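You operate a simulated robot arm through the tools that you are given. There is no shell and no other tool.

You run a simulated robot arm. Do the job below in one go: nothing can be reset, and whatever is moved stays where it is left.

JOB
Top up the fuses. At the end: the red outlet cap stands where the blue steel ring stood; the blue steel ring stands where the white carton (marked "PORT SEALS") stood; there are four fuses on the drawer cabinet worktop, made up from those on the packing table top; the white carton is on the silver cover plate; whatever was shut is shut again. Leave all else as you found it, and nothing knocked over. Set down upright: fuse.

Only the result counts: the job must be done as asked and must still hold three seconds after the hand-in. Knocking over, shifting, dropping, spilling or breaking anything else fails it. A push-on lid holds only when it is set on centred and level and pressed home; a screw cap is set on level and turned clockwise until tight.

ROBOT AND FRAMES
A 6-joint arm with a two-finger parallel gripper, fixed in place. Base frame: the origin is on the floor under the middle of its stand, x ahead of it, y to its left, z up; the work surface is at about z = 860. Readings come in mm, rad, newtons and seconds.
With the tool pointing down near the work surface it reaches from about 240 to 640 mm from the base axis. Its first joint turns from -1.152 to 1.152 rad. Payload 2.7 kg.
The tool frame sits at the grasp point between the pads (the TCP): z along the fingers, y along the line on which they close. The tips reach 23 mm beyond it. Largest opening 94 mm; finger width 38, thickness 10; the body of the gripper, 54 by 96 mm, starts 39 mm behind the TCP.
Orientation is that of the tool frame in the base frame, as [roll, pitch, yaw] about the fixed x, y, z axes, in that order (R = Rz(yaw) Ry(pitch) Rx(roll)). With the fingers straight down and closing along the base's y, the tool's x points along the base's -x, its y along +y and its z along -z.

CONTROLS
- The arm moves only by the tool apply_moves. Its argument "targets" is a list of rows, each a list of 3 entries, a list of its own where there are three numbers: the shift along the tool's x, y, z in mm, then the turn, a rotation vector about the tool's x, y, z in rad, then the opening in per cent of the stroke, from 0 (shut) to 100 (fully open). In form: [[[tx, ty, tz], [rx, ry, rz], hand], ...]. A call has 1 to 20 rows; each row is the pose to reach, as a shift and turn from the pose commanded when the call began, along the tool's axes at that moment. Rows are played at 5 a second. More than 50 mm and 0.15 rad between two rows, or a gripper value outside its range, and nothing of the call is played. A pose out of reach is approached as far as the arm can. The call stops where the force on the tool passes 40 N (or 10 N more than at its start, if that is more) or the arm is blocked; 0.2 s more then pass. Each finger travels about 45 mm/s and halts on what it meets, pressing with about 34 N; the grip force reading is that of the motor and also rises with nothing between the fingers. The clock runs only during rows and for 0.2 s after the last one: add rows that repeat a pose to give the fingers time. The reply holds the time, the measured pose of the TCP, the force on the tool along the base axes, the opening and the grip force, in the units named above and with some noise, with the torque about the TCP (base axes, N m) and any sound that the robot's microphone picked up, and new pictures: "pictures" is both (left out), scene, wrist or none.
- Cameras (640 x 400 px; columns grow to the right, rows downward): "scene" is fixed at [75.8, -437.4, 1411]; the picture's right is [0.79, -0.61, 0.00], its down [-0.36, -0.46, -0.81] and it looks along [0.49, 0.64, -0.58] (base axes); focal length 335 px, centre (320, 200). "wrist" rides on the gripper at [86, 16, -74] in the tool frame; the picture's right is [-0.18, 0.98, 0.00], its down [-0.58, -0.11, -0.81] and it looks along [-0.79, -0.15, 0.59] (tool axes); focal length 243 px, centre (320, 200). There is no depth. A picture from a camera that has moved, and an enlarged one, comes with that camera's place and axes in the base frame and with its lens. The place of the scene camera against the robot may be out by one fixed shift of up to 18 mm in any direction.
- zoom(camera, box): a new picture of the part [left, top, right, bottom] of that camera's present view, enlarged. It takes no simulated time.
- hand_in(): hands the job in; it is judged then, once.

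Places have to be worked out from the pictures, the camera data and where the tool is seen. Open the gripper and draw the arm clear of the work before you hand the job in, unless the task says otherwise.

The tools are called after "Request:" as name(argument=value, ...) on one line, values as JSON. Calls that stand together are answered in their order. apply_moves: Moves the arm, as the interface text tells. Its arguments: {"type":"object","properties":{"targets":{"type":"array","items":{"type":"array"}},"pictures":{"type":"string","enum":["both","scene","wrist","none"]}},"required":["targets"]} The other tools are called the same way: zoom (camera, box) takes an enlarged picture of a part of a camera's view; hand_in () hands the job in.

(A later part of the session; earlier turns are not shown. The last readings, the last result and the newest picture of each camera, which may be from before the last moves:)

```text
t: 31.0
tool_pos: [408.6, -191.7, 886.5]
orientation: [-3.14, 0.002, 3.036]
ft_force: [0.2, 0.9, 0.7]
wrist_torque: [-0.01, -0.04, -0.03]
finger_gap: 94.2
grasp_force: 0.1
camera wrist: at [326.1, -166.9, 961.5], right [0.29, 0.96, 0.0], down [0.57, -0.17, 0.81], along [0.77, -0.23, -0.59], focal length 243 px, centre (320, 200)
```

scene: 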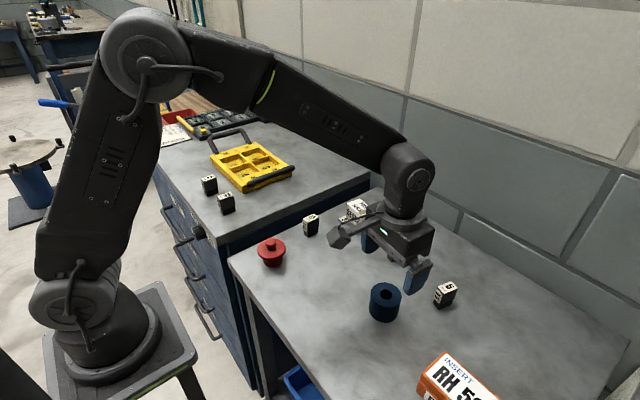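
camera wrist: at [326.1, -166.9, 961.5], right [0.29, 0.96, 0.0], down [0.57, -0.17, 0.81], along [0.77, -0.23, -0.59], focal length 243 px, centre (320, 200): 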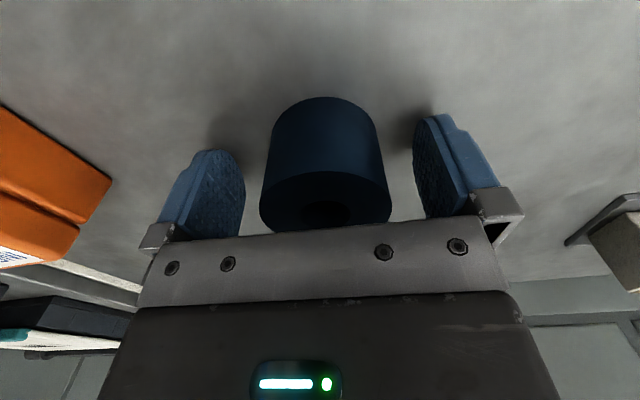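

The ring is between the fingers. I'll close, wait, then lift slowly.

Request:
apply_moves(targets=[[[0, 0, 0], [0, 0, 0], 60], [[0, 0, 0], [0, 0, 0], 30], [[0, 0, 0], [0, 0, 0], 0], [[0, 0, 0], [0, 0, 0], 0], [[0, 0, 0], [0, 0, 0], 0], [[0, 0, 0], [0, 0, 0], 0], [[0, 0, 0], [0, 0, 0], 0], [[0, 0, -1], [0, 0, 0], 0], [[0, 0, -2], [0, 0, 0], 0], [[0, 0, -4], [0, 0, 0], 0], [[0, 0, -6], [0, 0, 0], 0], [[0, 0, -8], [0, 0, 0], 0], [[0, 0, -8], [0, 0, 0], 0]], pictures="wrist")

```text
t: 33.8
tool_pos: [410.4, -191.1, 893.6]
orientation: [3.141, 0.003, 3.036]
ft_force: [0.7, -0.1, -7.3]
wrist_torque: [-0.01, 0.01, 0.0]
finger_gap: 55.6
grasp_force: 33.5
camera wrist: at [327.1, -165.6, 967.9], right [0.29, 0.96, 0.0], down [0.57, -0.17, 0.81], along [0.77, -0.23, -0.59], focal length 243 px, centre (320, 200)
```

wrist: 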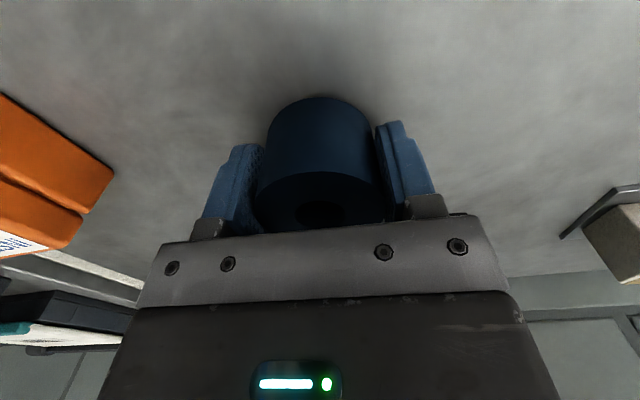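

The ring is held with a 7.3 N load. I'll lift it and carry it to above the carton's former place at (310.3,-89.4).

Request:
apply_moves(targets=[[[0, 0, -4], [0, 0, 0], 0], [[0, 0, -10], [0, 0, 0], 0], [[0, 0, -18], [0, 0, 0], 0], [[0, 0, -28], [0, 0, 0], 0], [[0, 0, -38], [0, 0, 0], 0], [[0, 0, -46], [0, 0, 0], 0], [[0, 0, -50], [0, 0, 0], 0], [[4, 3, -52], [0, 0, 0], 0], [[12, 10, -54], [0, 0, 0], 0], [[24, 20, -54], [0, 0, 0], 0], [[38, 31, -54], [0, 0, 0], 0], [[53, 43, -54], [0, 0, 0], 0], [[68, 55, -54], [0, 0, 0], 0], [[82, 67, -54], [0, 0, 0], 0], [[95, 77, -54], [0, 0, 0], 0], [[104, 85, -54], [0, 0, 0], 0], [[109, 89, -54], [0, 0, 0], 0], [[110.9, 90.2, -54], [0, 0, 0], 0], [[110.9, 90.2, -54], [0, 0, 0], 0]], pictures="both")

```text
t: 37.8
tool_pos: [309.6, -87.9, 944.8]
orientation: [3.142, 0.001, 3.035]
ft_force: [0.3, 0.3, -7.5]
wrist_torque: [0.03, -0.01, 0.01]
finger_gap: 55.6
grasp_force: 34.0
camera wrist: at [226.6, -62.7, 1021.0], right [0.29, 0.96, 0.0], down [0.57, -0.17, 0.81], along [0.77, -0.23, -0.59], focal length 243 px, centre (320, 200)
```

scene: 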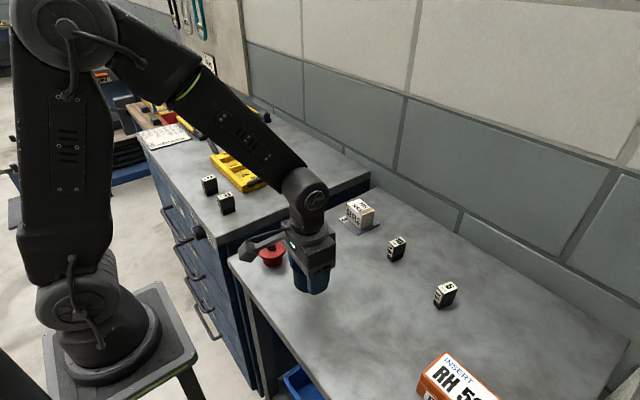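
wrist: 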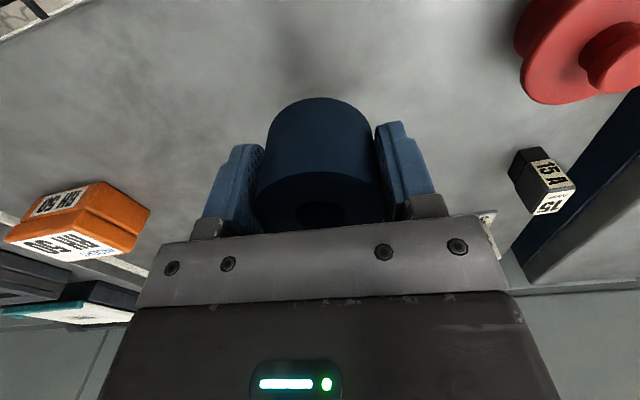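

The ring is above the target. I'll lower to about 4 mm above the table and re-read.

Request:
apply_moves(targets=[[[0, -1.5, 5], [0, 0, 0], 0], [[0, -1.5, 14], [0, 0, 0], 0], [[0, -1.5, 25], [0, 0, 0], 0], [[0, -1.5, 36], [0, 0, 0], 0], [[0, -1.5, 46], [0, 0, 0], 0], [[0, -1.5, 52], [0, 0, 0], 0], [[0, -1.5, 54.5], [0, 0, 0], 0], [[0, -1.5, 54.5], [0, 0, 0], 0], [[0, -1.5, 54.5], [0, 0, 0], 0]], pictures="none")

```text
t: 39.8
tool_pos: [309.5, -87.8, 894.5]
orientation: [-3.142, 0.001, 3.036]
ft_force: [-0.1, -1.0, -7.8]
wrist_torque: [0.01, 0.01, 0.01]
finger_gap: 55.4
grasp_force: 34.7
```

Reading (309.5,-87.8,894.5), still clear of the table. I'll correct y slightly and lower in small steps until contact.

Request:
apply_moves(targets=[[[0, -1.6, 1], [0, 0, 0], 0], [[0, -1.6, 2.5], [0, 0, 0], 0], [[0, -1.6, 4], [0, 0, 0], 0], [[0, -1.6, 5], [0, 0, 0], 0], [[0, -1.6, 5], [0, 0, 0], 0]], pictures="none")

```text
t: 41.0
tool_pos: [309.0, -91.0, 887.8]
orientation: [-3.141, 0.002, 3.036]
ft_force: [0.5, 0.3, -7.4]
wrist_torque: [0.02, 0.02, 0.01]
finger_gap: 55.7
grasp_force: 33.6
```

Still not touching (-7.4 N). I'll lower 2 mm more in half-millimetre steps.

Request:
apply_moves(targets=[[[0, 0.8, 0.5], [0, 0, 0], 0], [[0, 0.8, 1], [0, 0, 0], 0], [[0, 0.8, 1.5], [0, 0, 0], 0], [[0, 0.8, 2], [0, 0, 0], 0], [[0, 0.8, 2], [0, 0, 0], 0]], pictures="wrist")

```text
t: 42.2
tool_pos: [309.7, -90.0, 887.2]
orientation: [-3.141, 0.002, 3.036]
ft_force: [-4.0, 7.9, 20.1]
wrist_torque: [-0.08, 0.68, -0.14]
finger_gap: 55.6
grasp_force: 33.5
camera wrist: at [226.6, -65.0, 961.7], right [0.29, 0.96, 0.0], down [0.56, -0.17, 0.81], along [0.77, -0.23, -0.59], focal length 243 px, centre (320, 200)
```

wrist: 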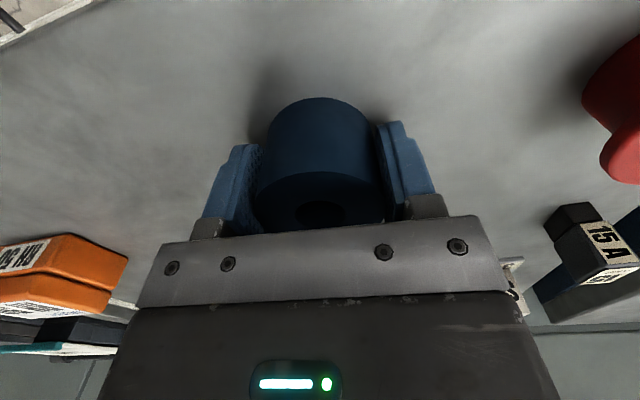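

Contact is firm at 20 N and z 887.2. I'll ease up about 1 mm, then open and retreat upward.

Request:
apply_moves(targets=[[[0, 0, -0.5], [0, 0, 0], 0], [[0, 0, -1], [0, 0, 0], 0], [[0, 0, -1], [0, 0, 0], 75], [[0, 0, -1], [0, 0, 0], 100], [[0, 0, -1], [0, 0, 0], 100], [[0, 0, -1], [0, 0, 0], 100], [[0, 0, -10], [0, 0, 0], 100], [[0, 0, -30], [0, 0, 0], 100], [[0, 0, -60], [0, 0, 0], 100], [[0, 0, -80], [0, 0, 0], 100], [[0, 0, -80], [0, 0, 0], 100]], pictures="both")

Request:
zoom(camera="wrist", box=[240, 20, 400, 140])

```text
t: 44.6
tool_pos: [311.0, -89.7, 966.0]
orientation: [-3.141, 0.002, 3.037]
ft_force: [-0.6, 0.4, -0.9]
wrist_torque: [0.03, 0.02, 0.02]
finger_gap: 94.2
grasp_force: 0.0
camera wrist: at [227.3, -64.8, 1041.3], right [0.29, 0.96, 0.0], down [0.57, -0.17, 0.81], along [0.77, -0.23, -0.59], focal length 243 px, centre (320, 200)
```

scene: 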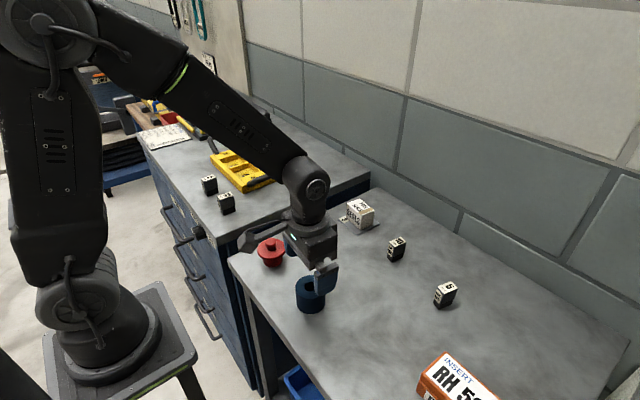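
wrist: 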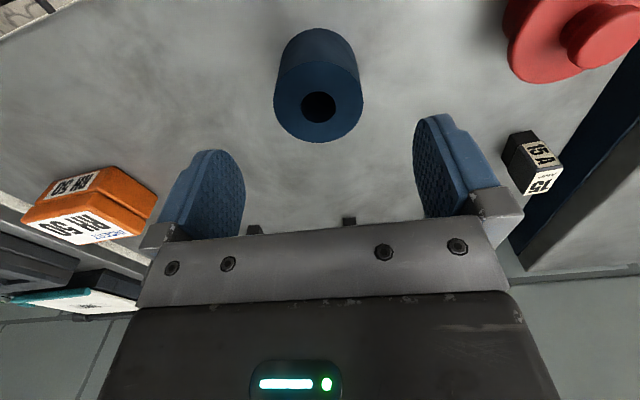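

```text
3.33 times, centred on (320, 80) of wrist
camera zoom: at [227.3, -64.8, 1041.3], right [0.29, 0.96, 0.0], down [0.57, -0.17, 0.81], along [0.77, -0.23, -0.59], focal length 809 px, centre (320, 600)
```

zoom: 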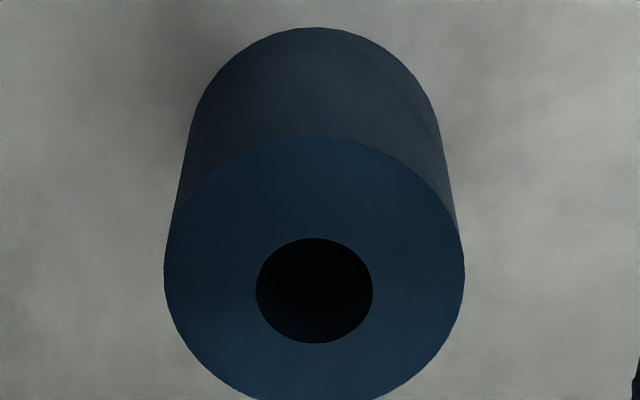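

The ring now stands at (310.8,-90.6), within 1.5 mm of the target. Next I'll move above the red cap near (300,47) to measure it.

Request:
apply_moves(targets=[[[3, 10, -15], [0, 0, 0], 100], [[9, 45, -30], [0, 0, 0], 100], [[16, 85, -40], [0, 0, 0], 100], [[22, 120, -40], [0, 0, 0], 100], [[25, 133, -40], [0, 0, 0], 100], [[25, 133, -40], [0, 0, 0], 100], [[25, 133, -40], [0, 0, 0], 100]], pictures="both")

Request:
zoom(camera="wrist", box=[240, 0, 400, 110])

```text
t: 46.2
tool_pos: [298.9, 44.0, 1005.5]
orientation: [3.141, 0.001, 3.037]
ft_force: [0.1, -0.2, -0.7]
wrist_torque: [0.0, 0.02, -0.02]
finger_gap: 93.9
grasp_force: 0.1
camera wrist: at [215.8, 69.6, 1080.6], right [0.29, 0.96, 0.0], down [0.57, -0.17, 0.81], along [0.77, -0.23, -0.59], focal length 243 px, centre (320, 200)
```

scene: 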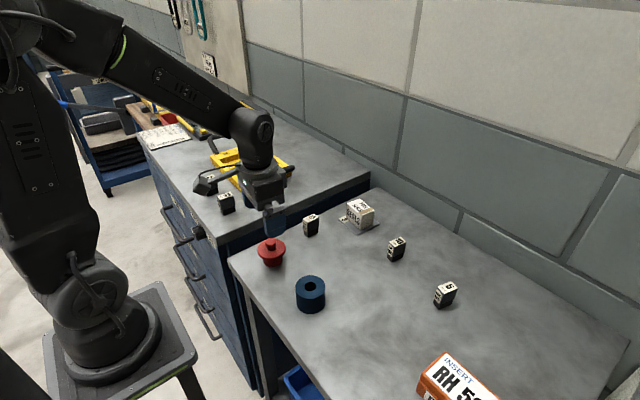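
wrist: 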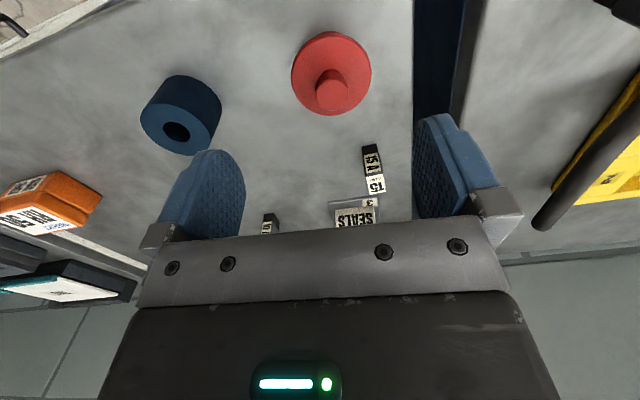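

```text
3.64 times, centred on (320, 55) of wrist
camera zoom: at [215.8, 69.6, 1080.6], right [0.29, 0.96, 0.0], down [0.57, -0.17, 0.81], along [0.77, -0.23, -0.59], focal length 882 px, centre (320, 727)
```

zoom: 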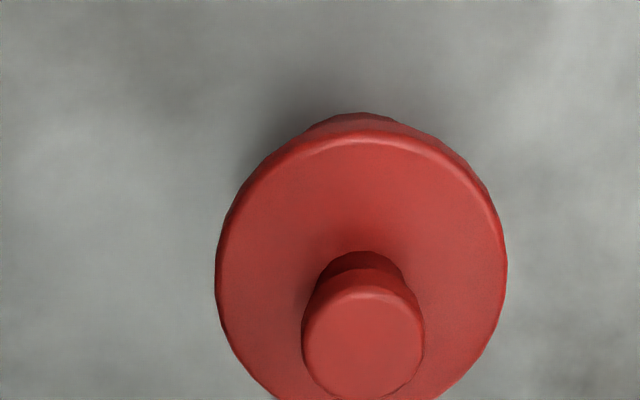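

The cap appears to be about (309,50) with a flange around 61 mm and a knob around 24 mm. I'll move closer for a second view to fix its heights.

Request:
apply_moves(targets=[[[-5, 4, 20], [0, 0, 0], 100], [[-9.3, 7.5, 40], [0, 0, 0], 100], [[-9.3, 7.5, 40], [0, 0, 0], 100], [[-9.3, 7.5, 40], [0, 0, 0], 100]], pictures="wrist")

Request:
zoom(camera="wrist", box=[240, 20, 400, 140])

Request:
zoom(camera="scene", box=[240, 225, 310, 275])

```text
t: 47.2
tool_pos: [308.0, 51.2, 967.4]
orientation: [-3.141, 0.001, 3.036]
ft_force: [0.4, 0.1, -0.2]
wrist_torque: [-0.01, -0.02, 0.0]
finger_gap: 94.1
grasp_force: 0.1
camera wrist: at [225.5, 77.0, 1040.9], right [0.29, 0.96, 0.0], down [0.57, -0.17, 0.81], along [0.77, -0.23, -0.59], focal length 243 px, centre (320, 200)
```

wrist: 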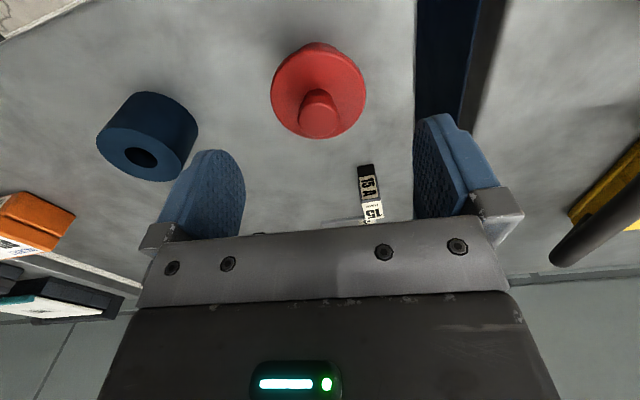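

```text
3.33 times, centred on (320, 80) of wrist
camera zoom: at [225.5, 77.0, 1040.9], right [0.29, 0.96, 0.0], down [0.57, -0.17, 0.81], along [0.77, -0.23, -0.59], focal length 809 px, centre (320, 600)
```

zoom: 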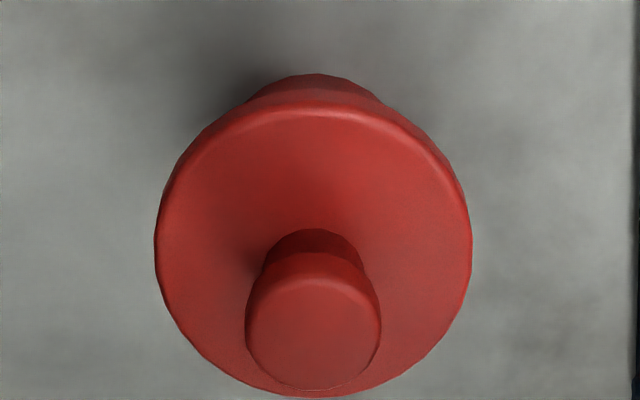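

```text
8.00 times, centred on (275, 250) of scene
camera zoom: at [75.8, -437.4, 1411.0], right [0.79, -0.61, 0.0], down [-0.36, -0.46, -0.81], along [0.49, 0.64, -0.58], focal length 2680 px, centre (680, -200)
```

zoom: 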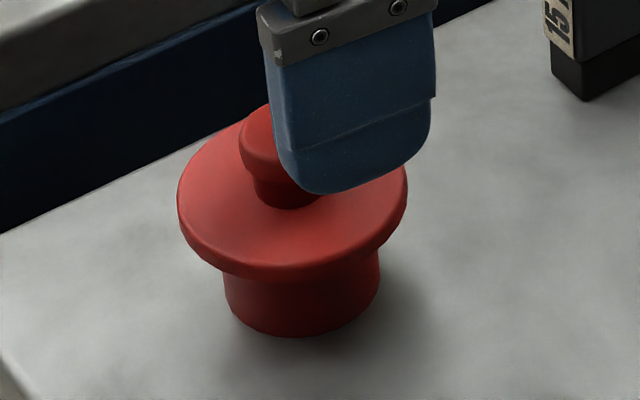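

The two views put the cap centre at about (311,50.5), with the flange top near z 896 and the knob top near z 915. I'll grip it by the knob with the tips just above the flange.

Request:
apply_moves(targets=[[[-2.6, -0.4, 12], [0, 0, 0], 100], [[-2.6, -0.4, 26], [0, 0, 0], 100], [[-2.6, -0.4, 38], [0, 0, 0], 100], [[-2.6, -0.4, 44], [0, 0, 0], 100], [[-2.6, -0.4, 44], [0, 0, 0], 100]], pictures="both")

Request:
zoom(camera="scene", box=[230, 215, 320, 280])

```text
t: 48.4
tool_pos: [312.3, 48.2, 921.2]
orientation: [3.141, 0.003, 3.036]
ft_force: [-0.1, -0.6, -0.1]
wrist_torque: [0.01, -0.02, -0.01]
finger_gap: 94.1
grasp_force: 0.1
camera wrist: at [228.4, 75.4, 996.0], right [0.29, 0.96, 0.0], down [0.57, -0.17, 0.81], along [0.77, -0.23, -0.59], focal length 243 px, centre (320, 200)
```

scene: 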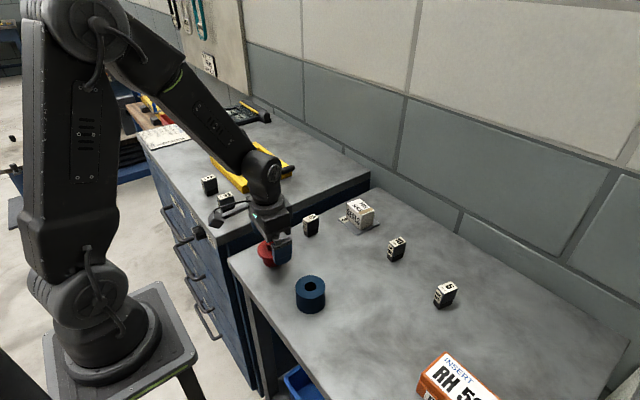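
wrist: 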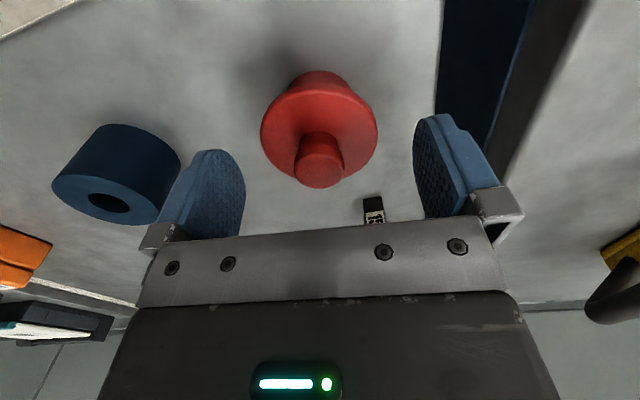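

```text
6.15 times, centred on (275, 248) of scene
camera zoom: at [75.8, -437.4, 1411.0], right [0.79, -0.61, 0.0], down [-0.36, -0.46, -0.81], along [0.49, 0.64, -0.58], focal length 2062 px, centre (597, -92)
```

zoom: 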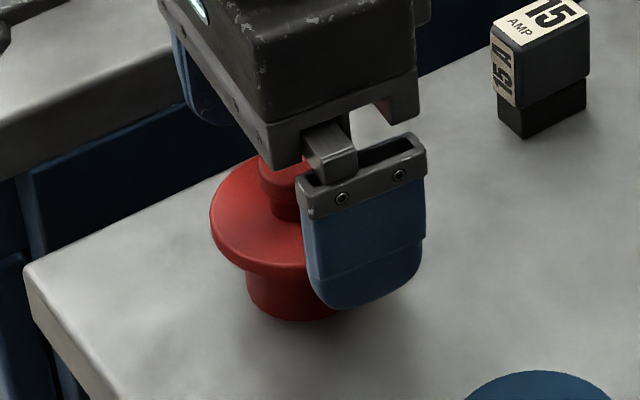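

The knob appears centred between the fingers. A quick enlarged wrist look will confirm before closing.

Request:
zoom(camera="wrist", box=[230, 60, 410, 200])

```text
2.86 times, centred on (320, 130) of wrist
camera zoom: at [228.4, 75.4, 996.0], right [0.29, 0.96, 0.0], down [0.57, -0.17, 0.81], along [0.77, -0.23, -0.59], focal length 693 px, centre (320, 400)
```

zoom: 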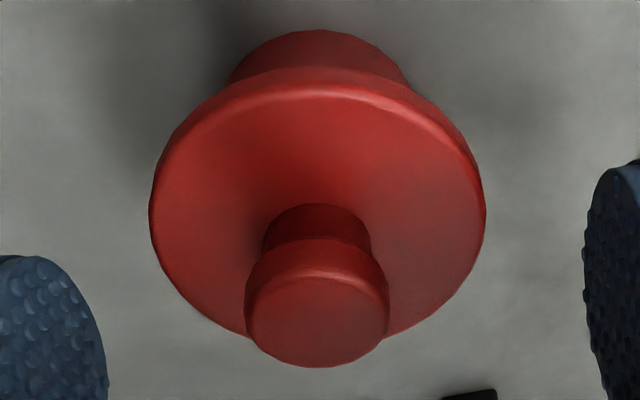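

The knob centre resolves to (310,50.6) with its top at z 916. I'll nudge about 2 mm to centre, then close on the knob.

Request:
apply_moves(targets=[[[2, 2.2, 0], [0, 0, 0], 100], [[2, 2.2, 0], [0, 0, 0], 100], [[2, 2.2, 0], [0, 0, 0], 100]], pictures="none")

```text
t: 49.2
tool_pos: [310.3, 51.3, 921.4]
orientation: [3.141, 0.0, 3.037]
ft_force: [-0.1, 0.1, -0.9]
wrist_torque: [0.0, 0.02, 0.01]
finger_gap: 93.9
grasp_force: 0.0
```

Centred at (310.3,51.3,921.4). Now I'll close on the knob, wait, and make a slow small lift.

Request:
apply_moves(targets=[[[0, 0, 0], [0, 0, 0], 60], [[0, 0, 0], [0, 0, 0], 40], [[0, 0, 0], [0, 0, 0], 20], [[0, 0, 0], [0, 0, 0], 0], [[0, 0, 0], [0, 0, 0], 0], [[0, 0, 0], [0, 0, 0], 0], [[0, 0, 0], [0, 0, 0], 0], [[0, 0, 0], [0, 0, 0], 0], [[0, 0, -1], [0, 0, 0], 0], [[0, 0, -2], [0, 0, 0], 0], [[0, 0, -4], [0, 0, 0], 0], [[0, 0, -6], [0, 0, 0], 0], [[0, 0, -8], [0, 0, 0], 0], [[0, 0, -8], [0, 0, 0], 0]], pictures="wrist")

```text
t: 52.2
tool_pos: [308.6, 52.1, 930.4]
orientation: [-3.141, 0.001, 3.036]
ft_force: [0.4, 0.6, -1.3]
wrist_torque: [0.0, -0.02, 0.03]
finger_gap: 22.5
grasp_force: 34.0
camera wrist: at [225.8, 77.2, 1005.4], right [0.29, 0.96, 0.0], down [0.57, -0.17, 0.81], along [0.77, -0.23, -0.59], focal length 243 px, centre (320, 200)
```

wrist: 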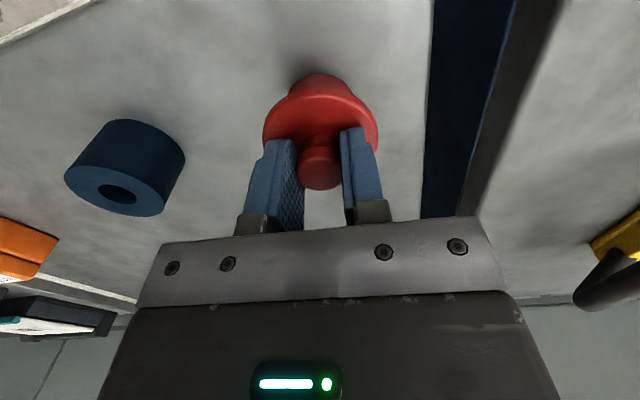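

The cap is held by the knob with a 22.5 mm gap. I'll lift it to about z 1005.

Request:
apply_moves(targets=[[[0, 0, -3], [0, 0, 0], 0], [[0, 0, -8], [0, 0, 0], 0], [[0, 0, -15], [0, 0, 0], 0], [[0, 0, -24], [0, 0, 0], 0], [[0, 0, -34], [0, 0, 0], 0], [[0, 0, -44], [0, 0, 0], 0], [[0, 0, -54], [0, 0, 0], 0], [[0, 0, -64], [0, 0, 0], 0], [[0, 0, -71], [0, 0, 0], 0], [[0, 0, -75], [0, 0, 0], 0], [[0, 0, -75], [0, 0, 0], 0]], pictures="wrist")

```text
t: 54.6
tool_pos: [309.1, 51.7, 1006.1]
orientation: [3.14, 0.001, 3.038]
ft_force: [0.1, -0.9, 0.4]
wrist_torque: [-0.01, 0.02, 0.0]
finger_gap: 22.3
grasp_force: 34.6
camera wrist: at [226.1, 77.2, 1080.5], right [0.29, 0.96, 0.0], down [0.57, -0.17, 0.81], along [0.77, -0.23, -0.59], focal length 243 px, centre (320, 200)
```

wrist: 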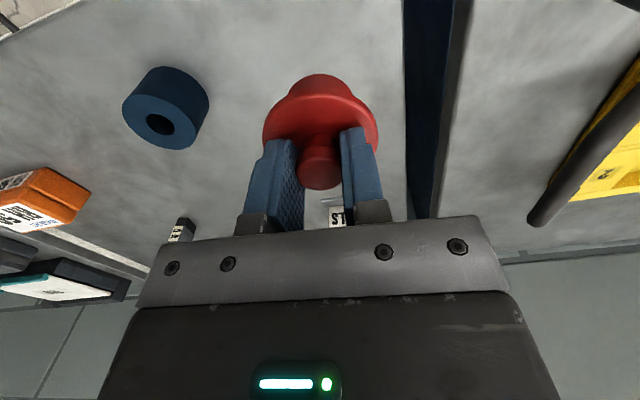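

Still held. I'll travel at moderate speed to above the ring's former place at (410,-189.5).

Request:
apply_moves(targets=[[[-2.5, -4.6, 0], [0, 0, 0], 0], [[-7.5, -13.8, 0], [0, 0, 0], 0], [[-15, -27.5, 0], [0, 0, 0], 0], [[-23.9, -43.6, 0], [0, 0, 0], 0], [[-33.9, -61.9, 0], [0, 0, 0], 0], [[-44, -80.3, 0], [0, 0, 0], 0], [[-54, -98.6, 0], [0, 0, 0], 0], [[-64, -117, 0], [0, 0, 0], 0], [[-74, -135.3, 0], [0, 0, 0], 0], [[-84, -153.6, 0], [0, 0, 0], 0], [[-94, -172, 0], [0, 0, 0], 0], [[-103, -188, 0], [0, 0, 0], 0], [[-112, -204, 0], [0, 0, 0], 0], [[-119, -218, 0], [0, 0, 0], 0], [[-123, -225, 0], [0, 0, 0], 0], [[-125.6, -229.3, 0], [0, 0, 0], 0], [[-125.6, -229.3, 0], [0, 0, 0], 0], [[-125.6, -229.3, 0], [0, 0, 0], 0]], pictures="both")

```text
t: 58.4
tool_pos: [409.1, -190.4, 1004.8]
orientation: [-3.141, 0.003, 3.036]
ft_force: [-0.5, 0.2, -0.5]
wrist_torque: [0.01, 0.0, -0.02]
finger_gap: 22.6
grasp_force: 33.7
camera wrist: at [325.7, -163.9, 1078.8], right [0.29, 0.96, 0.0], down [0.57, -0.17, 0.81], along [0.77, -0.23, -0.59], focal length 243 px, centre (320, 200)
```

scene: 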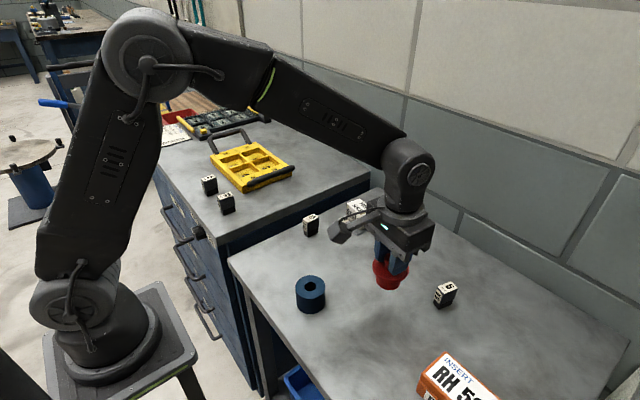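
wrist: 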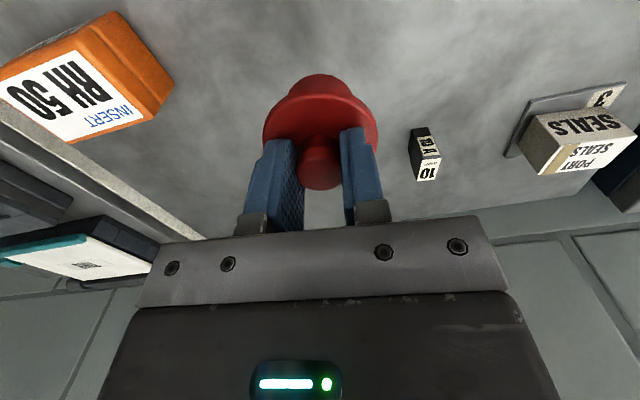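

The cap is above its target at (409,-190). I'll lower to about 5 mm above touchdown, which is near z 921.

Request:
apply_moves(targets=[[[0, 0, 4], [0, 0, 0], 0], [[0, 0, 12], [0, 0, 0], 0], [[0, 0, 24], [0, 0, 0], 0], [[0, 0, 37], [0, 0, 0], 0], [[0, 0, 50], [0, 0, 0], 0], [[0, 0, 62], [0, 0, 0], 0], [[0, 0, 71], [0, 0, 0], 0], [[0, 0, 76], [0, 0, 0], 0], [[0, 0, 78], [0, 0, 0], 0], [[0, 0, 78], [0, 0, 0], 0]], pictures="wrist")

```text
t: 60.6
tool_pos: [410.5, -190.2, 926.3]
orientation: [-3.141, 0.004, 3.035]
ft_force: [-0.2, -0.5, -0.3]
wrist_torque: [-0.02, -0.01, 0.0]
finger_gap: 22.6
grasp_force: 34.1
camera wrist: at [326.7, -164.8, 1002.2], right [0.29, 0.96, 0.0], down [0.57, -0.17, 0.81], along [0.77, -0.23, -0.59], focal length 243 px, centre (320, 200)
```

wrist: 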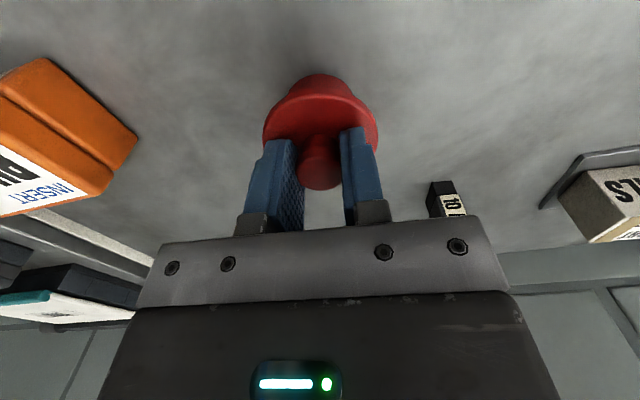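

At (410.5,-190.2,926.3), still free. I'll lower in 1 mm steps to feel contact.

Request:
apply_moves(targets=[[[0, 0, 1], [0, 0, 0], 0], [[0, 0, 2], [0, 0, 0], 0], [[0, 0, 3], [0, 0, 0], 0], [[0, 0, 3.5], [0, 0, 0], 0], [[0, 0, 3.5], [0, 0, 0], 0]], pictures="none")

```text
t: 61.8
tool_pos: [410.1, -189.3, 923.5]
orientation: [-3.14, 0.001, 3.037]
ft_force: [0.5, -0.2, 0.2]
wrist_torque: [0.03, -0.01, 0.02]
finger_gap: 22.1
grasp_force: 33.6
```

No contact yet at z 923.5; I'll go on down in half-millimetre steps.

Request:
apply_moves(targets=[[[0, 0, 0.5], [0, 0, 0], 0], [[0, 0, 1], [0, 0, 0], 0], [[0, 0, 1.5], [0, 0, 0], 0], [[0, 0, 2], [0, 0, 0], 0], [[0, 0, 2], [0, 0, 0], 0]], pictures="none")

```text
t: 63.0
tool_pos: [409.3, -189.9, 920.7]
orientation: [3.141, 0.003, 3.036]
ft_force: [-1.7, 1.6, 2.4]
wrist_torque: [0.01, 0.02, -0.05]
finger_gap: 22.5
grasp_force: 34.3
```

Light contact now, 2.4 N upward at z 920.7. I'll open and rise.

Request:
apply_moves(targets=[[[0, 0, 0.3], [0, 0, 0], 0], [[0, 0, 0.3], [0, 0, 0], 35], [[0, 0, 0.3], [0, 0, 0], 60], [[0, 0, 0.3], [0, 0, 0], 90], [[0, 0, 0.3], [0, 0, 0], 100], [[0, 0, 0.3], [0, 0, 0], 100], [[0, 0, -10], [0, 0, 0], 100], [[0, 0, -30], [0, 0, 0], 100], [[0, 0, -60], [0, 0, 0], 100], [[0, 0, -90], [0, 0, 0], 100], [[0, 0, -90], [0, 0, 0], 100], [[0, 0, -90], [0, 0, 0], 100]], pictures="both")

Request:
zoom(camera="scene", box=[290, 230, 470, 340])

Request:
zoom(camera="wrist", box=[240, 0, 400, 110])

```text
t: 65.6
tool_pos: [410.3, -186.5, 1010.0]
orientation: [3.141, 0.002, 3.038]
ft_force: [-1.2, 0.1, 0.7]
wrist_torque: [-0.01, -0.01, -0.01]
finger_gap: 93.8
grasp_force: 0.0
camera wrist: at [327.0, -162.0, 1085.9], right [0.29, 0.96, 0.0], down [0.57, -0.17, 0.81], along [0.77, -0.23, -0.59], focal length 243 px, centre (320, 200)
```

scene: 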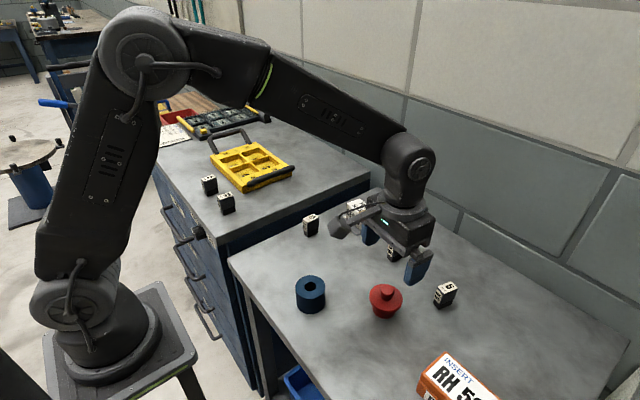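
wrist: 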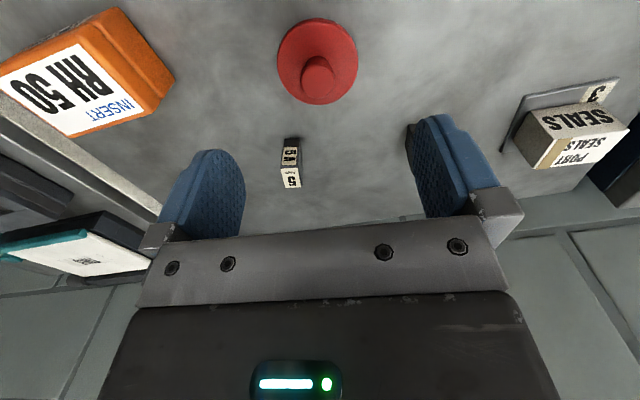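

```text
3.56 times, centred on (380, 285) of scene
camera zoom: at [75.8, -437.4, 1411.0], right [0.79, -0.61, 0.0], down [-0.36, -0.46, -0.81], along [0.49, 0.64, -0.58], focal length 1191 px, centre (107, -102)
```

zoom: 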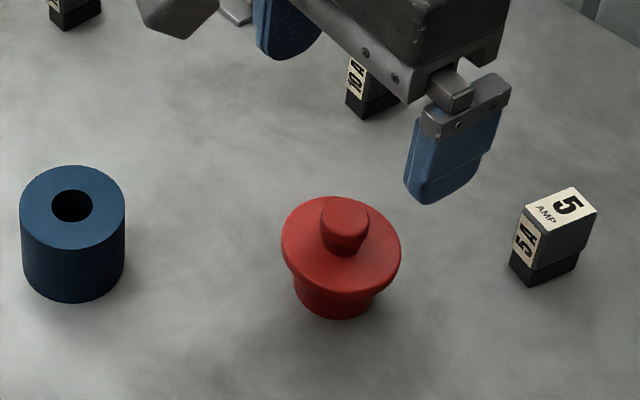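

```text
3.64 times, centred on (320, 55) of wrist
camera zoom: at [327.0, -162.0, 1085.9], right [0.29, 0.96, 0.0], down [0.57, -0.17, 0.81], along [0.77, -0.23, -0.59], focal length 882 px, centre (320, 727)
```

zoom: 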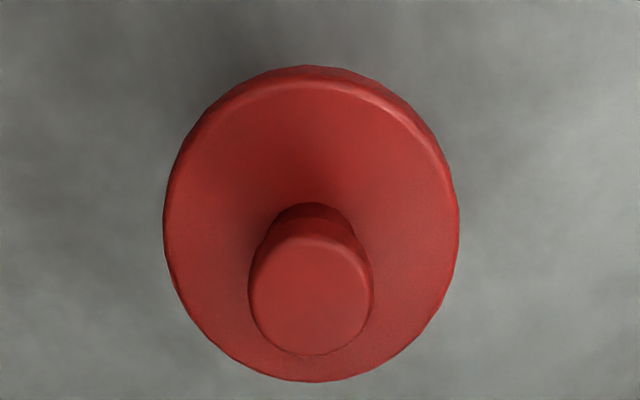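

The cap stands level at about (411,-189). Now for the fuses: I'll move above the 10 A fuse near (530,-110) to measure it.

Request:
apply_moves(targets=[[[-15, 12, 0], [0, 0, 0], 100], [[-43, 34, 2], [0, 0, 0], 100], [[-71, 57, 5], [0, 0, 0], 100], [[-98, 79, 8], [0, 0, 0], 100], [[-111, 89, 10], [0, 0, 0], 100], [[-111, 89, 10], [0, 0, 0], 100], [[-111, 89, 10], [0, 0, 0], 100]], pictures="wrist")

Request:
zoom(camera="wrist", box=[240, 0, 400, 110])

```text
t: 67.2
tool_pos: [530.6, -111.3, 1001.9]
orientation: [-3.141, 0.003, 3.039]
ft_force: [0.0, -0.4, 0.5]
wrist_torque: [0.03, 0.0, -0.02]
finger_gap: 94.1
grasp_force: 0.1
camera wrist: at [447.3, -86.6, 1076.0], right [0.29, 0.96, 0.0], down [0.57, -0.17, 0.81], along [0.77, -0.23, -0.59], focal length 243 px, centre (320, 200)
```

wrist: 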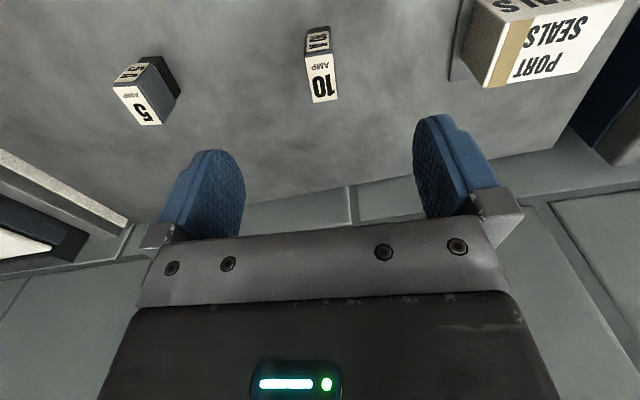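

```text
3.64 times, centred on (320, 55) of wrist
camera zoom: at [447.3, -86.6, 1076.0], right [0.29, 0.96, 0.0], down [0.57, -0.17, 0.81], along [0.77, -0.23, -0.59], focal length 882 px, centre (320, 727)
```

zoom: 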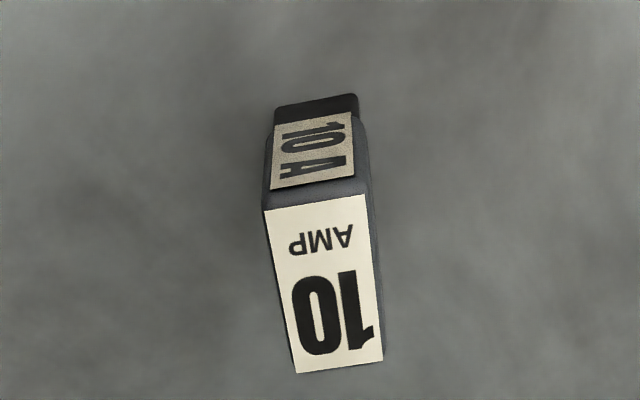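

The 10 A fuse is centred at (532,-110), about 18×33 mm on top and roughly 46 mm tall, with its long axis matching the finger width direction. I'll descend around it.

Request:
apply_moves(targets=[[[-1.5, 1.2, 20], [0, 0, 0.03], 100], [[-1.5, 1.2, 50], [0, 0, 0.03], 100], [[-1.5, 1.2, 80], [0, 0, 0.03], 100], [[-1.5, 1.2, 103], [0, 0, 0.03], 100], [[-1.5, 1.2, 112], [0, 0, 0.03], 100], [[-1.5, 1.2, 112], [0, 0, 0.03], 100]], pictures="wrist")

Request:
zoom(camera="wrist", box=[230, 80, 410, 220])

```text
t: 68.6
tool_pos: [531.8, -111.7, 889.4]
orientation: [-3.14, 0.002, 3.007]
ft_force: [-0.2, -0.1, 0.1]
wrist_torque: [-0.04, 0.01, 0.0]
finger_gap: 94.0
grasp_force: 0.0
camera wrist: at [450.3, -82.8, 964.8], right [0.31, 0.95, 0.0], down [0.56, -0.19, 0.81], along [0.77, -0.25, -0.59], focal length 243 px, centre (320, 200)
```

wrist: 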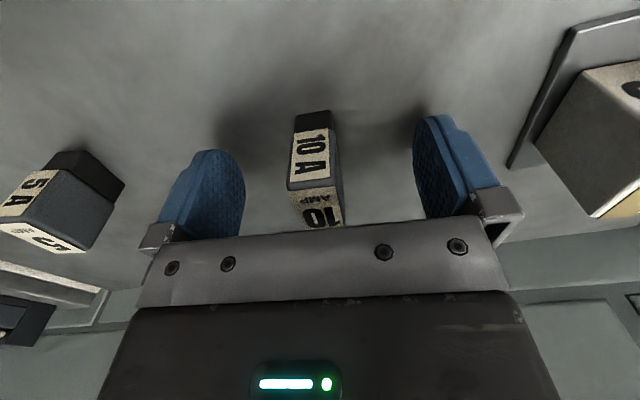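

```text
2.86 times, centred on (320, 150) of wrist
camera zoom: at [450.3, -82.8, 964.8], right [0.31, 0.95, 0.0], down [0.56, -0.19, 0.81], along [0.77, -0.25, -0.59], focal length 693 px, centre (320, 343)
```

zoom: 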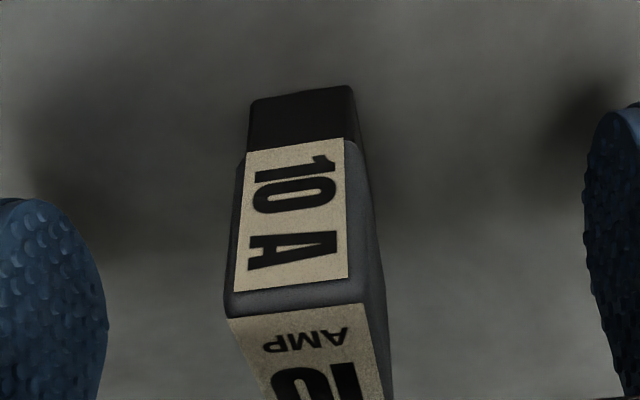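

The fuse lines up with the tool axes and is centred to within about 1 mm. I'll close, wait for the grip, then lift a little.

Request:
apply_moves(targets=[[[0, 0, 0], [0, 0, 0], 70], [[0, 0, 0], [0, 0, 0], 50], [[0, 0, 0], [0, 0, 0], 30], [[0, 0, 0], [0, 0, 0], 10], [[0, 0, 0], [0, 0, 0], 0], [[0, 0, 0], [0, 0, 0], 0], [[0, 0, 0], [0, 0, 0], 0], [[0, 0, 0], [0, 0, 0], 0], [[0, 0, 0], [0, 0, 0], 0], [[0, 0, -1], [0, 0, 0], 0], [[0, 0, -2], [0, 0, 0], 0], [[0, 0, -4], [0, 0, 0], 0], [[0, 0, -6], [0, 0, 0], 0], [[0, 0, -8], [0, 0, 0], 0], [[0, 0, -8], [0, 0, 0], 0]], pictures="wrist")

```text
t: 71.8
tool_pos: [532.7, -110.1, 897.3]
orientation: [3.141, 0.0, 3.008]
ft_force: [-0.5, 0.5, -1.2]
wrist_torque: [0.0, 0.0, -0.01]
finger_gap: 19.3
grasp_force: 34.0
camera wrist: at [450.0, -83.6, 972.5], right [0.31, 0.95, 0.0], down [0.56, -0.19, 0.81], along [0.77, -0.25, -0.59], focal length 243 px, centre (320, 200)
```

wrist: 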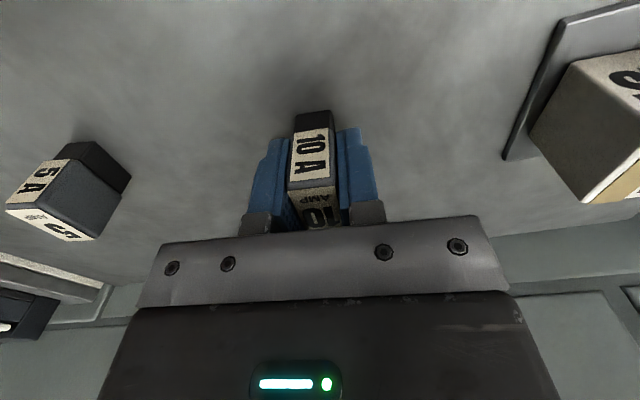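

The fuse is held with a 19.3 mm gap. I'll lift it to about z 1000.

Request:
apply_moves(targets=[[[0, 0, -3], [0, 0, 0], 0], [[0, 0, -8], [0, 0, 0], 0], [[0, 0, -16], [0, 0, 0], 0], [[0, 0, -26], [0, 0, 0], 0], [[0, 0, -38], [0, 0, 0], 0], [[0, 0, -50], [0, 0, 0], 0], [[0, 0, -62], [0, 0, 0], 0], [[0, 0, -74], [0, 0, 0], 0], [[0, 0, -86], [0, 0, 0], 0], [[0, 0, -96], [0, 0, 0], 0], [[0, 0, -102], [0, 0, 0], 0], [[0, 0, -104], [0, 0, 0], 0], [[0, 0, -104], [0, 0, 0], 0]], pictures="wrist")

```text
t: 74.6
tool_pos: [530.4, -112.7, 1001.8]
orientation: [3.141, 0.002, 3.006]
ft_force: [-0.6, 0.1, -1.3]
wrist_torque: [0.02, -0.01, 0.04]
finger_gap: 19.5
grasp_force: 34.2
camera wrist: at [448.8, -84.8, 1077.1], right [0.31, 0.95, 0.0], down [0.56, -0.19, 0.81], along [0.77, -0.25, -0.59], focal length 243 px, centre (320, 200)
```

wrist: 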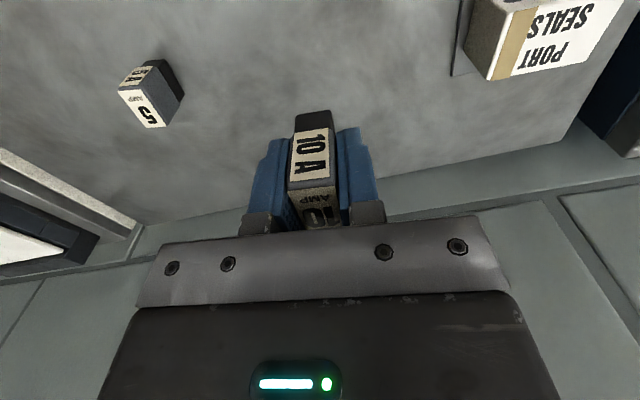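

Secure. I'll travel toward the worktop spot at (440,255), staying at z≈1000.

Request:
apply_moves(targets=[[[2.1, 5.3, 0], [0, 0, 0], 0], [[7, 17.6, 0], [0, 0, 0], 0], [[13.9, 35.2, 0], [0, 0, 0], 0], [[22.3, 56.3, 0], [0, 0, 0], 0], [[31.3, 79.1, 0], [0, 0, 0], 0], [[40.3, 102, 0], [0, 0, 0], 0], [[49.4, 124.8, 0], [0, 0, 0], 0], [[58.4, 147.7, 0], [0, 0, 0], 0], [[67.5, 170.5, 0], [0, 0, 0], 0], [[76.5, 193.4, 0], [0, 0, 0], 0], [[85.5, 216.2, 0], [0, 0, 0], 0], [[94.6, 239.1, 0], [0, 0, 0], 0], [[103.6, 261.9, 0], [0, 0, 0], 0], [[112.7, 284.8, 0], [0, 0, 0], 0], [[121, 305.9, 0], [0, 0, 0], 0], [[128.7, 325.2, 0], [0, 0, 0], 0], [[134.2, 339.3, 0], [0, 0, 0], 0], [[137.7, 348.1, 0], [0, 0, 0], 0], [[139.1, 351.6, 0], [0, 0, 0], 0], [[139.1, 351.6, 0], [0, 0, 0], 0]], pictures="both")

```text
t: 78.8
tool_pos: [438.9, 255.2, 1001.5]
orientation: [3.141, 0.001, 3.005]
ft_force: [0.2, -0.6, -0.7]
wrist_torque: [0.02, -0.02, -0.03]
finger_gap: 19.3
grasp_force: 34.1
camera wrist: at [357.3, 283.7, 1076.8], right [0.32, 0.95, 0.0], down [0.56, -0.19, 0.81], along [0.77, -0.25, -0.59], focal length 243 px, centre (320, 200)
```

scene: 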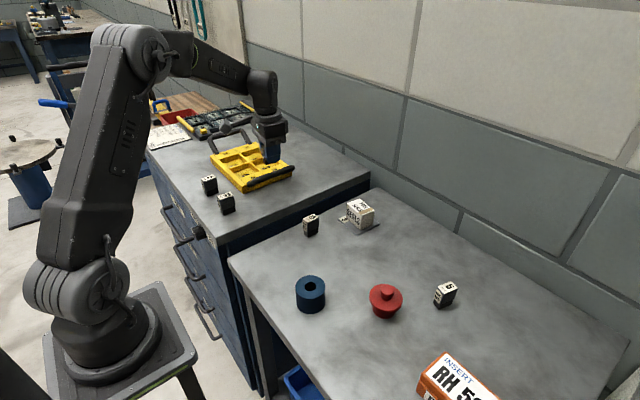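
wrist: 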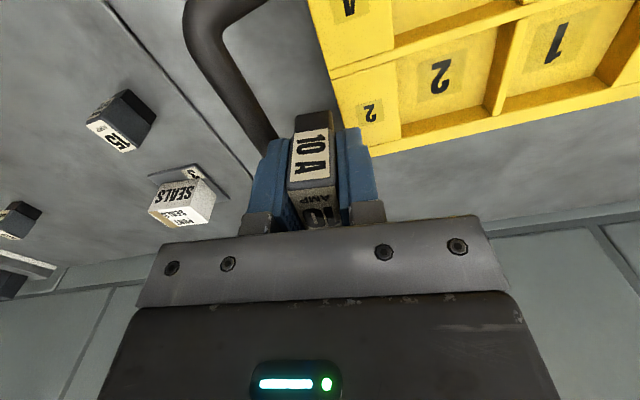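

The wrist view shows the tray handle standing high near the gripper, and the tray corners don't triangulate with z=860. The cabinet worktop is likely higher, about 885–890. I'll study this before lowering anything.

Request:
zoom(camera="wrist", box=[60, 0, 340, 180])

Request:
zoom(camera="scene", box=[180, 110, 380, 250])

Request:
zoom(camera="scene", box=[205, 140, 305, 215])

```text
2.22 times, centred on (200, 90) of wrist
camera zoom: at [357.3, 283.7, 1076.8], right [0.32, 0.95, 0.0], down [0.56, -0.19, 0.81], along [0.77, -0.25, -0.59], focal length 539 px, centre (587, 444)
```

zoom: 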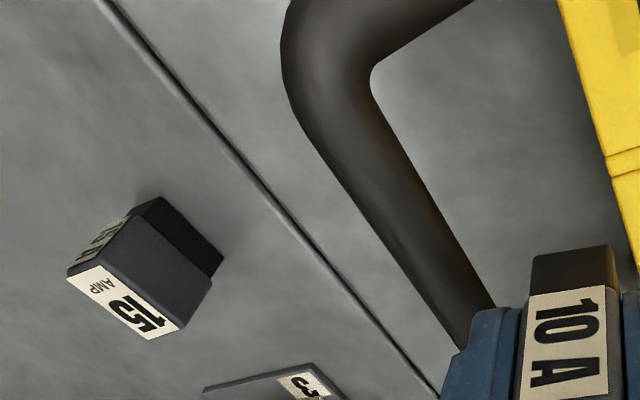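

```text
2.86 times, centred on (280, 180) of scene
camera zoom: at [75.8, -437.4, 1411.0], right [0.79, -0.61, 0.0], down [-0.36, -0.46, -0.81], along [0.49, 0.64, -0.58], focal length 957 px, centre (434, 257)
```

zoom: 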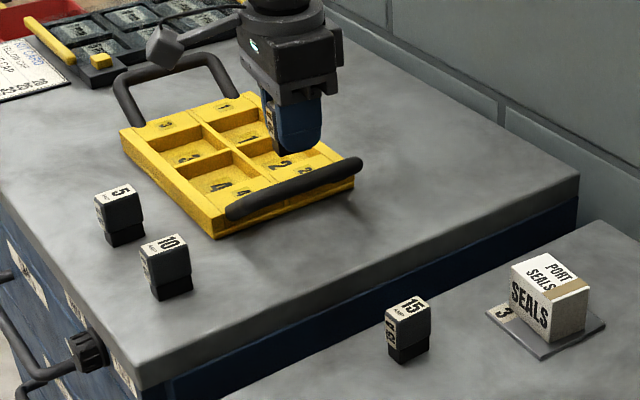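

```text
5.33 times, centred on (255, 178) of scene
camera zoom: at [75.8, -437.4, 1411.0], right [0.79, -0.61, 0.0], down [-0.36, -0.46, -0.81], along [0.49, 0.64, -0.58], focal length 1787 px, centre (667, 320)
```

zoom: 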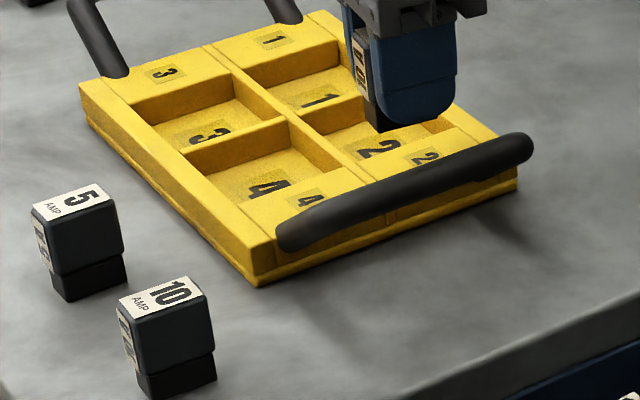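

Triangulating, the worktop is at about z 895 with its near edge at y≈146. The tray's handle bar is at y≈225–245, z≈955, spanning x≈365–500, so I must not lower here. I'll rise 60 mm and move to the open area right of the tray near (566,235).

Request:
apply_moves(targets=[[[0, 0, -5], [0, 0, 0], 0], [[0, 0, -18], [0, 0, 0], 0], [[0, 0, -36], [0, 0, 0], 0], [[0, 0, -52], [0, 0, 0], 0], [[0, 0, -60], [0, 0, 0], 0], [[-6, 0, -60], [0, 0, 0], 0], [[-20, -0.5, -60], [0, 0, 0], 0], [[-40, -1, -60], [0, 0, 0], 0], [[-62, -1.5, -60], [0, 0, 0], 0], [[-84, -2, -60], [0, 0, 0], 0], [[-105, -2.3, -60], [0, 0, 0], 0], [[-120, -2.5, -60], [0, 0, 0], 0], [[-128.5, -2.6, -60], [0, 0, 0], 0], [[-128.5, -2.6, -60], [0, 0, 0], 0], [[-128.5, -2.6, -60], [0, 0, 0], 0]], pictures="both")

```text
t: 82.0
tool_pos: [567.9, 233.8, 1062.9]
orientation: [3.141, 0.004, 3.004]
ft_force: [-0.1, 0.1, 0.3]
wrist_torque: [-0.02, 0.0, 0.01]
finger_gap: 19.4
grasp_force: 34.3
camera wrist: at [485.1, 262.3, 1136.9], right [0.32, 0.95, 0.0], down [0.56, -0.19, 0.81], along [0.77, -0.25, -0.59], focal length 243 px, centre (320, 200)
```

scene: 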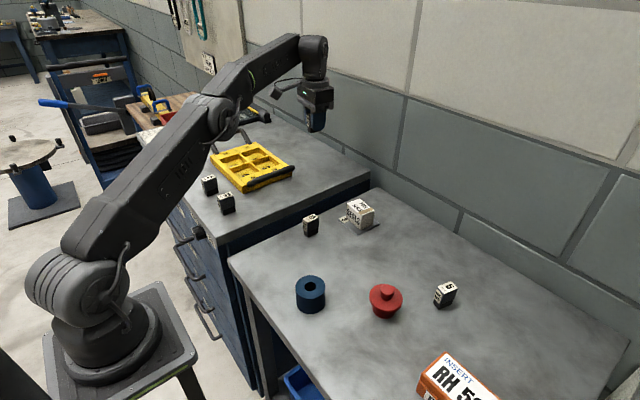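
wrist: 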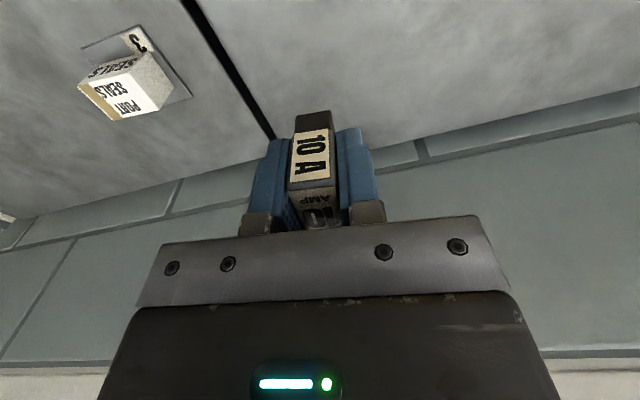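

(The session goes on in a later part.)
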